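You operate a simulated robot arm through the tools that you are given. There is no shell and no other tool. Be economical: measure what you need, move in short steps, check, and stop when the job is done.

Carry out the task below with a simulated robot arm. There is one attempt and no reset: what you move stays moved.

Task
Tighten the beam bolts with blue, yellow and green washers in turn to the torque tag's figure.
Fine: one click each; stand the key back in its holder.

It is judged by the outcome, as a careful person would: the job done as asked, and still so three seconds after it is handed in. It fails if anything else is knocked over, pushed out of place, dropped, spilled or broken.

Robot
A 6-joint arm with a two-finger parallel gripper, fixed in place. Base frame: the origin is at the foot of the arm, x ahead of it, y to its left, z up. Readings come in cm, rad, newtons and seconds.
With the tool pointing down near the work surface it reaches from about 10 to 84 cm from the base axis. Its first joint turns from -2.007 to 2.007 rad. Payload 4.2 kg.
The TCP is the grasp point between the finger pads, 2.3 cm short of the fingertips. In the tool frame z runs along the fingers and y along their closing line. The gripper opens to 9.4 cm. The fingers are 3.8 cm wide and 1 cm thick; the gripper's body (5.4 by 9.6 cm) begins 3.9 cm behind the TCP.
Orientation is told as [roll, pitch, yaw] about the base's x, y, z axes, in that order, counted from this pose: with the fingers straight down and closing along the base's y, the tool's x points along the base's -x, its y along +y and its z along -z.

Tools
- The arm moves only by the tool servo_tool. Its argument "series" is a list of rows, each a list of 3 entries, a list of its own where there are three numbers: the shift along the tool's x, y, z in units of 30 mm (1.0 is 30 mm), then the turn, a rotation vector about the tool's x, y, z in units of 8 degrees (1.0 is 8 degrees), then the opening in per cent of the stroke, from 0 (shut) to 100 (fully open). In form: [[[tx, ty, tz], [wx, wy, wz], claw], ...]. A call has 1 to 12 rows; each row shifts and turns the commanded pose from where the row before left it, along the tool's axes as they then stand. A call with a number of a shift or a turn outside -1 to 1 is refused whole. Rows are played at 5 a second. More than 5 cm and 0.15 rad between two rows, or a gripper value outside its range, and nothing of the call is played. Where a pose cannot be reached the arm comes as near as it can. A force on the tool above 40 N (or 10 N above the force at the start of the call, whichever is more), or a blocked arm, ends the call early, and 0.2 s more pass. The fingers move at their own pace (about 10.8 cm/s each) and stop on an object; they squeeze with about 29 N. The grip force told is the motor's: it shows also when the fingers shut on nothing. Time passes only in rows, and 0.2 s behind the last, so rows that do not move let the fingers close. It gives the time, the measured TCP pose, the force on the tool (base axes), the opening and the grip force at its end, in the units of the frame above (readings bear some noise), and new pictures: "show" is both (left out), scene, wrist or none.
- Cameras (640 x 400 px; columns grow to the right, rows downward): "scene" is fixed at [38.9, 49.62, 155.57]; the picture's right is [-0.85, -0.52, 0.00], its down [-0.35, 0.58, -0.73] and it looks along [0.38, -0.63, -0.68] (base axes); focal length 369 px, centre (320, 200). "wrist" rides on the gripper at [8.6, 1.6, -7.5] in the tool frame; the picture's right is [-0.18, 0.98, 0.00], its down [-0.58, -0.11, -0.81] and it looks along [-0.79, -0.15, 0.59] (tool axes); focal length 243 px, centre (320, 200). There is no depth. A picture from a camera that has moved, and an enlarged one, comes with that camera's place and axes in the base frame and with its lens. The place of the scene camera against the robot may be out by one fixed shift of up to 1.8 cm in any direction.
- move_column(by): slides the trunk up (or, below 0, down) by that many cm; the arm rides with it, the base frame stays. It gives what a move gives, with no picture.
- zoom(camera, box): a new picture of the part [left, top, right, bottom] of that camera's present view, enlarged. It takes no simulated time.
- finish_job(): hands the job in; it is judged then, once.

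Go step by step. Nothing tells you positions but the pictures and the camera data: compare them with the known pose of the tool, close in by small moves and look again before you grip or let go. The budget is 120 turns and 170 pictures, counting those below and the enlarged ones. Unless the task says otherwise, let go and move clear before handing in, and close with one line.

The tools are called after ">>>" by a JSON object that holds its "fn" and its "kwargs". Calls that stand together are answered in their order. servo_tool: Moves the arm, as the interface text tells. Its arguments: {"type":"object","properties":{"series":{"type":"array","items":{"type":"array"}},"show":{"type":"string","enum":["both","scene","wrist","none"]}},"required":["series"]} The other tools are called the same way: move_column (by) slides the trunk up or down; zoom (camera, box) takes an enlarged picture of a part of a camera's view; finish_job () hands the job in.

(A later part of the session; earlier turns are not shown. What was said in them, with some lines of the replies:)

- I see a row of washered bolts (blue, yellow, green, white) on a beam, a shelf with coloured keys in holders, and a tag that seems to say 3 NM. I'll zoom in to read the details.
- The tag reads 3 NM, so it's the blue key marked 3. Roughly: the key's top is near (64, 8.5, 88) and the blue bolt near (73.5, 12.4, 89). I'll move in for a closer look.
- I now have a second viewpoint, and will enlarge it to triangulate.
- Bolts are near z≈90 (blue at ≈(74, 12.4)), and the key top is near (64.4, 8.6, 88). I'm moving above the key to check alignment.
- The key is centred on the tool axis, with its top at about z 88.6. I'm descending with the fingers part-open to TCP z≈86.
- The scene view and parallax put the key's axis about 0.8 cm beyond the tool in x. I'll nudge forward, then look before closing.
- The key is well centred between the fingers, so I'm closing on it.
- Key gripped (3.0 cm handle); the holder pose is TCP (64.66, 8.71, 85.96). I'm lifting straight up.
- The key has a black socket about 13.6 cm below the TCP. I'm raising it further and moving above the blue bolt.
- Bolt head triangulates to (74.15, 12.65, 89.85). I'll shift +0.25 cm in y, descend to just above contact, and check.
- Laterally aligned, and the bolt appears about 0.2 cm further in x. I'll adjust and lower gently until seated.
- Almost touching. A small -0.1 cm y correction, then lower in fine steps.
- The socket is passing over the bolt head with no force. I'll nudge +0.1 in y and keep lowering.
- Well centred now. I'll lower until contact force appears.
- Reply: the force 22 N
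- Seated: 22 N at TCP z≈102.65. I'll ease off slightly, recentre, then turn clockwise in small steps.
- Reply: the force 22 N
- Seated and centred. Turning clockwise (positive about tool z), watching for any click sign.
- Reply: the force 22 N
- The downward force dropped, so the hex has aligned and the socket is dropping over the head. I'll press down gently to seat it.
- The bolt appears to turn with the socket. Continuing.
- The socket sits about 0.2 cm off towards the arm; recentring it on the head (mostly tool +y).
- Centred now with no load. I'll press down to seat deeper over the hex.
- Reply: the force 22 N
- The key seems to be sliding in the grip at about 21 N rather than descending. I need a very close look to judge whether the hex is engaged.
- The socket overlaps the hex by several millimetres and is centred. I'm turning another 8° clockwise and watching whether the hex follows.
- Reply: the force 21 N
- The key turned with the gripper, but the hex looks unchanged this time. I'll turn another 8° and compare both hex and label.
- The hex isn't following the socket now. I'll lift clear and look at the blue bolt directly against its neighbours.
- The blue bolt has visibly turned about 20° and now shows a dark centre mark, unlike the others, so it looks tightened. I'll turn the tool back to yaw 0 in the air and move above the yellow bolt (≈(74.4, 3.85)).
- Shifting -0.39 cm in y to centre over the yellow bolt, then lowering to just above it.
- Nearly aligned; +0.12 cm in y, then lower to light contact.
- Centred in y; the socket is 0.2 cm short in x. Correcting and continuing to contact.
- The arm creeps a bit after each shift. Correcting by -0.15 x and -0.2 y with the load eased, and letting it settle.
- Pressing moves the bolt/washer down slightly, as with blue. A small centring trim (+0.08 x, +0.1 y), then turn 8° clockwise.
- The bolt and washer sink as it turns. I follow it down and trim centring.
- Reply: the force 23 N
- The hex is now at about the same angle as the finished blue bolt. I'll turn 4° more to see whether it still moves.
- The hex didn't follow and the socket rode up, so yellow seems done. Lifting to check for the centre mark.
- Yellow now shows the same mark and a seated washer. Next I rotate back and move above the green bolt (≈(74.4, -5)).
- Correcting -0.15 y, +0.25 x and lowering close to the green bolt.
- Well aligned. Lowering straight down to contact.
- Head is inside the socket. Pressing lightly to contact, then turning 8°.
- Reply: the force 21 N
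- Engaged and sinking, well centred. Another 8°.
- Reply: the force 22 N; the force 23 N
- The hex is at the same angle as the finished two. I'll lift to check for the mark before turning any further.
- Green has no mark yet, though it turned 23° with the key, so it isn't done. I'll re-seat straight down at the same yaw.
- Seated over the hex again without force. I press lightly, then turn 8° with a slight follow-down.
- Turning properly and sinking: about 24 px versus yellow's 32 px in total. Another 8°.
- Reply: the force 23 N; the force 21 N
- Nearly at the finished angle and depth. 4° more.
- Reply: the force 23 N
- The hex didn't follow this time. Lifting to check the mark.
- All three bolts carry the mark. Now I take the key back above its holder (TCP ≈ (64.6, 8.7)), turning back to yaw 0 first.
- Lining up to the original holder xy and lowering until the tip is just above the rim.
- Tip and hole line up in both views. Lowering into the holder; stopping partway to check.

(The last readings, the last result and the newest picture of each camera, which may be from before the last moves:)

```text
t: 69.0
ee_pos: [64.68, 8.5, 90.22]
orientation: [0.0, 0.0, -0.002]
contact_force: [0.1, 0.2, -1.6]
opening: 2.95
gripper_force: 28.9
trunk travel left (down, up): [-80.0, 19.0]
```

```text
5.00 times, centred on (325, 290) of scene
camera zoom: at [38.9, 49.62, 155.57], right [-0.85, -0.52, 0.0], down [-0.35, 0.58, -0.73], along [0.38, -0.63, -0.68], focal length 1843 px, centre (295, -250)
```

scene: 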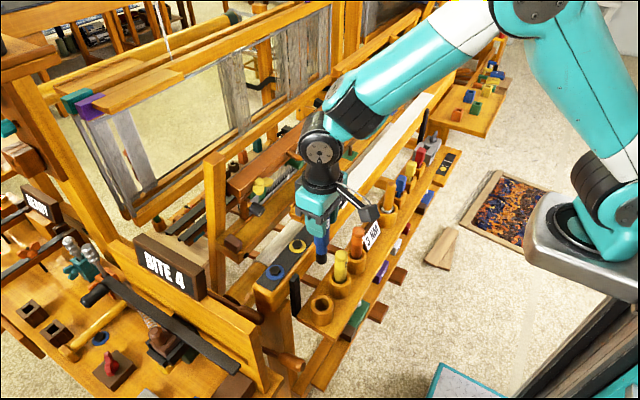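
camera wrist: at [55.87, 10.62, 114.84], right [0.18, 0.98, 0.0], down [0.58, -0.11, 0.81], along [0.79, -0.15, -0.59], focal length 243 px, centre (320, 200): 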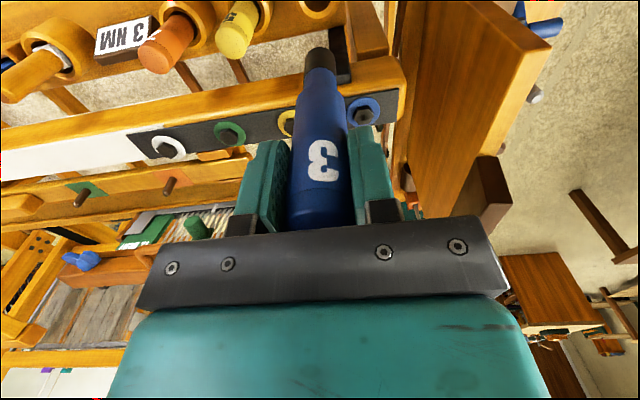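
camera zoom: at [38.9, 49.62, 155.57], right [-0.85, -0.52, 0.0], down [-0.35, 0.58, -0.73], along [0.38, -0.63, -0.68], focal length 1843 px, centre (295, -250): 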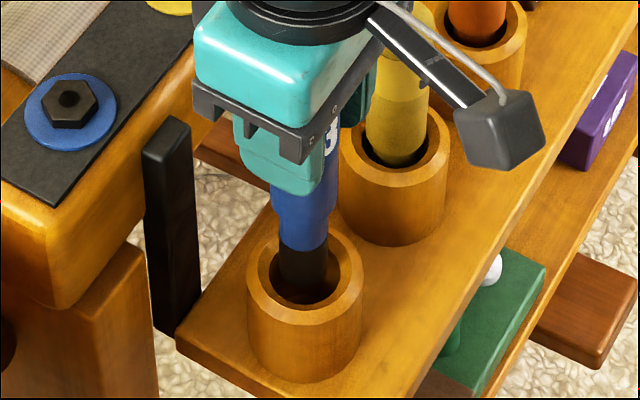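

The tip is in the hole with clearance. Lowering slowly toward the seat.

>>> {"fn": "servo_tool", "kwargs": {"series": [[[0, 0.03, 0.35], [0, 0, 0], 0], [[0, 0, 0.35], [0, 0, 0], 0], [[0, 0, 0.35], [0, 0, 0], 0], [[0, 0, 0.3], [0, 0, 0], 0], [[0, 0, 0.15], [0, 0, 0], 0], [[0, 0, 0.1], [0, 0, 0], 0], [[0, 0, 0], [0, 0, 0], 0], [[0, 0, 0], [0, 0, 0], 0]], "show": "none"}}

>>> {"fn": "zoom", "kwargs": {"camera": "wrist", "box": [220, 0, 440, 230]}}

>>> {"fn": "zoom", "kwargs": {"camera": "scene", "box": [295, 250, 355, 330]}}

```text
t: 70.8
ee_pos: [64.62, 8.54, 85.43]
orientation: [0.0, 0.0, 0.001]
contact_force: [0.1, 0.5, -1.6]
opening: 2.96
gripper_force: 29.4
trunk travel left (down, up): [-80.0, 19.0]
```

```text
1.74 times, centred on (330, 115) of wrist
camera zoom: at [55.83, 10.34, 92.82], right [0.18, 0.98, 0.0], down [0.58, -0.11, 0.81], along [0.79, -0.15, -0.59], focal length 422 px, centre (303, 348)
```

zoom: 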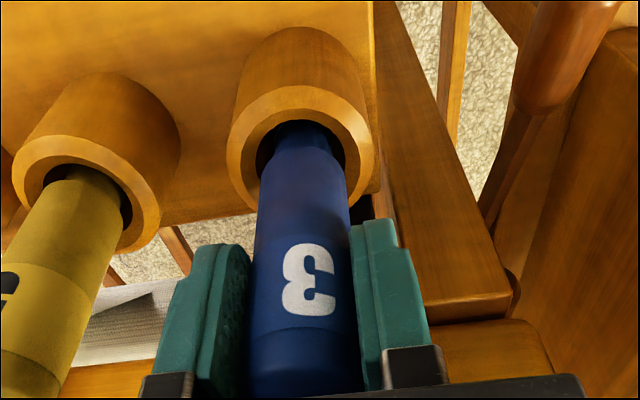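

```text
5.00 times, centred on (325, 290) of scene
camera zoom: at [38.9, 49.62, 155.57], right [-0.85, -0.52, 0.0], down [-0.35, 0.58, -0.73], along [0.38, -0.63, -0.68], focal length 1843 px, centre (295, -250)
```

zoom: 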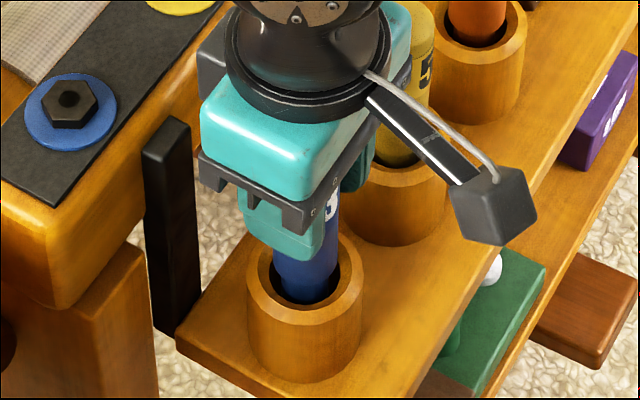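

>>> {"fn": "servo_tool", "kwargs": {"series": [[[0, 0.03, 0.06], [0, 0, 0], 0], [[0, 0, 0.06], [0, 0, 0], 0], [[0, 0, 0.06], [0, 0, 0], 0], [[0, 0, 0.06], [0, 0, 0], 0], [[0, 0, 0], [0, 0, 0], 0]], "show": "none"}}

```text
t: 72.0
ee_pos: [64.48, 8.63, 84.72]
orientation: [0.001, -0.001, -0.002]
contact_force: [-0.5, 0.9, -2.8]
opening: 2.97
gripper_force: 29.1
trunk travel left (down, up): [-80.0, 19.0]
```

No contact yet; continuing in small steps.

>>> {"fn": "servo_tool", "kwargs": {"series": [[[0, 0, 0.05], [0, 0, 0], 0], [[0, 0, 0.05], [0, 0, 0], 0], [[0, 0, 0.05], [0, 0, 0], 0], [[0, 0, 0], [0, 0, 0], 0]], "show": "none"}}

>>> {"fn": "zoom", "kwargs": {"camera": "scene", "box": [295, 250, 355, 330]}}

>>> {"fn": "zoom", "kwargs": {"camera": "wrist", "box": [220, 0, 440, 230]}}

```text
t: 73.0
ee_pos: [64.62, 8.64, 84.33]
orientation: [0.001, -0.003, 0.001]
contact_force: [0.2, -2.5, 21.9]
opening: 3.0
gripper_force: 29.4
trunk travel left (down, up): [-80.0, 19.0]
```

```text
5.00 times, centred on (325, 290) of scene
camera zoom: at [38.9, 49.62, 155.57], right [-0.85, -0.52, 0.0], down [-0.35, 0.58, -0.73], along [0.38, -0.63, -0.68], focal length 1843 px, centre (295, -250)
```

zoom: 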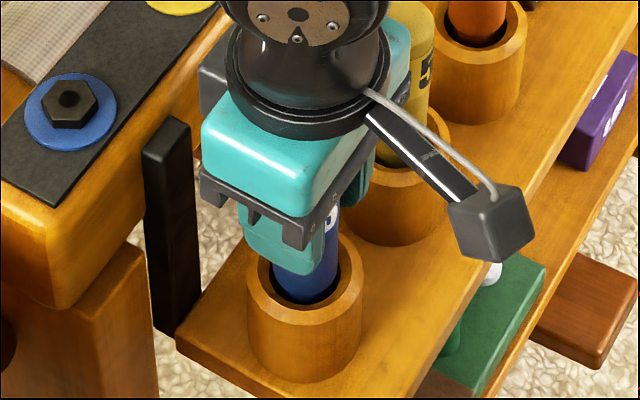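

```text
1.74 times, centred on (330, 115) of wrist
camera zoom: at [55.81, 10.37, 91.67], right [0.18, 0.98, 0.0], down [0.58, -0.11, 0.81], along [0.79, -0.15, -0.59], focal length 422 px, centre (303, 348)
```

zoom: 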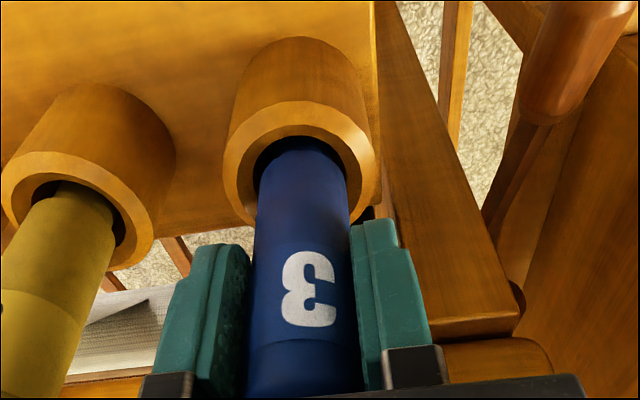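

The key has touched the holder floor at the predicted height. Easing the load and opening.

>>> {"fn": "servo_tool", "kwargs": {"series": [[[0, 0, -0.04], [0, 0, 0], 0], [[0, 0, 0], [0, 0, 0], 40], [[0, 0, 0], [0, 0, 0], 60], [[0, 0, 0], [0, 0, 0], 65], [[0, 0, 0], [0, 0, 0], 65]], "show": "none"}}

>>> {"fn": "zoom", "kwargs": {"camera": "wrist", "box": [220, 0, 440, 230]}}

```text
t: 74.2
ee_pos: [64.61, 8.67, 84.31]
orientation: [0.002, 0.0, 0.0]
contact_force: [-0.5, 0.1, -0.3]
opening: 6.13
gripper_force: 0.0
trunk travel left (down, up): [-80.0, 19.0]
```

```text
1.74 times, centred on (330, 115) of wrist
camera zoom: at [55.84, 10.38, 91.71], right [0.18, 0.98, 0.0], down [0.58, -0.11, 0.81], along [0.79, -0.15, -0.59], focal length 422 px, centre (303, 348)
```

zoom: 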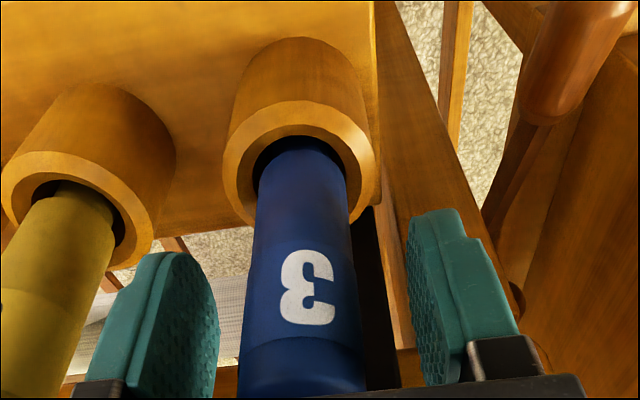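

The key stands freely and the fingers are clear of it. I rise straight up and check the final state.

>>> {"fn": "servo_tool", "kwargs": {"series": [[[0, 0, -0.3], [0, 0, 0], 65], [[0, 0, -0.6], [0, 0, 0], 65], [[0, 0, -0.8], [0, 0, 0], 65], [[0, 0, -0.8], [0, 0, 0], 65], [[0, 0, -0.8], [0, 0, 0], 65], [[0, 0, -0.9], [0, 0, 0], 65], [[0.8, 0, -0.9], [0, 0, 0], 65], [[0.9, 0, -0.9], [0, 0, 0], 65], [[0.9, 0, -0.5], [0, 0, 0], 65], [[0.9, 0, 0], [0, 0, 0], 65], [[0, 0, 0], [0, 0, 0], 65]]}}

>>> {"fn": "zoom", "kwargs": {"camera": "scene", "box": [250, 180, 400, 330]}}

>>> {"fn": "zoom", "kwargs": {"camera": "scene", "box": [258, 185, 338, 285]}}

```text
t: 76.6
ee_pos: [53.85, 8.69, 103.64]
orientation: [0.0, 0.001, 0.0]
contact_force: [-0.4, -0.3, -1.1]
opening: 6.11
gripper_force: 0.0
trunk travel left (down, up): [-80.0, 19.0]
camera wrist: at [45.12, 10.33, 111.06], right [0.18, 0.98, 0.0], down [0.58, -0.11, 0.81], along [0.79, -0.15, -0.59], focal length 243 px, centre (320, 200)
```

scene: 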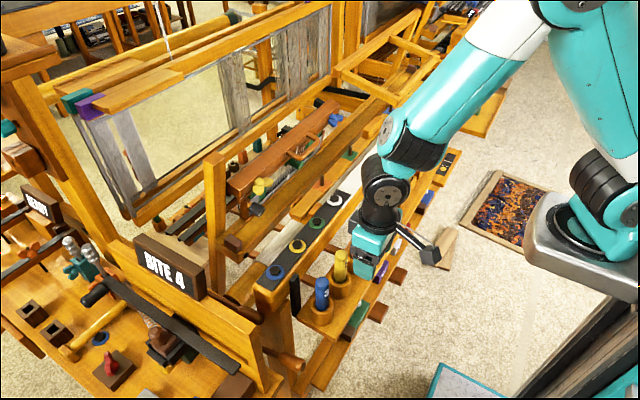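
wrist: 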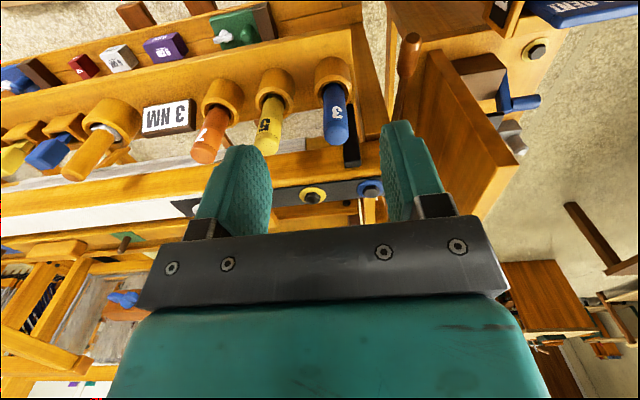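

```text
2.67 times, centred on (325, 255) of scene
camera zoom: at [38.9, 49.62, 155.57], right [-0.85, -0.52, 0.0], down [-0.35, 0.58, -0.73], along [0.38, -0.63, -0.68], focal length 983 px, centre (307, 53)
```

zoom: 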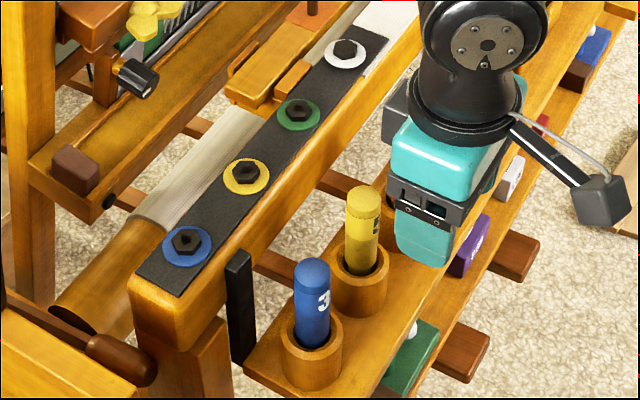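

```text
4.00 times, centred on (298, 235) of scene
camera zoom: at [38.9, 49.62, 155.57], right [-0.85, -0.52, 0.0], down [-0.35, 0.58, -0.73], along [0.38, -0.63, -0.68], focal length 1474 px, centre (408, 60)
```

zoom: 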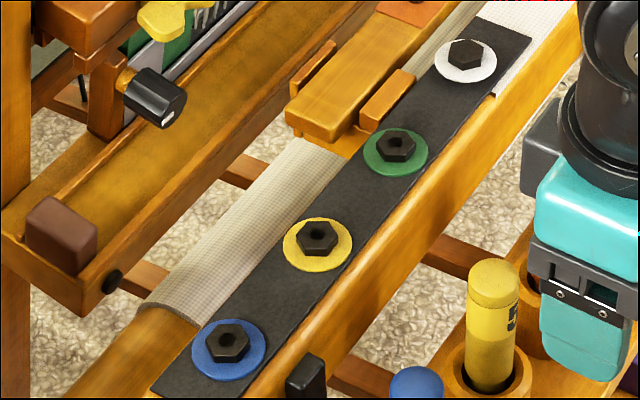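

The blue key stands in its holder, the three bolts are marked and seated, the white bolt is untouched, and the arm is clear. Handing in.

>>> {"fn": "finish_job", "kwargs": {}}

```text
The job is handed in.
```

I tightened the blue, yellow and green bolts in that order with the 3 Nm key and stood the key back in its holder. No click was reported, so I judged each bolt done when its head stopped turning and a dark centre mark appeared. After that, the key turned about 16° more on blue and about 4° on yellow and green without the heads moving, so I can't confirm exactly one click each.
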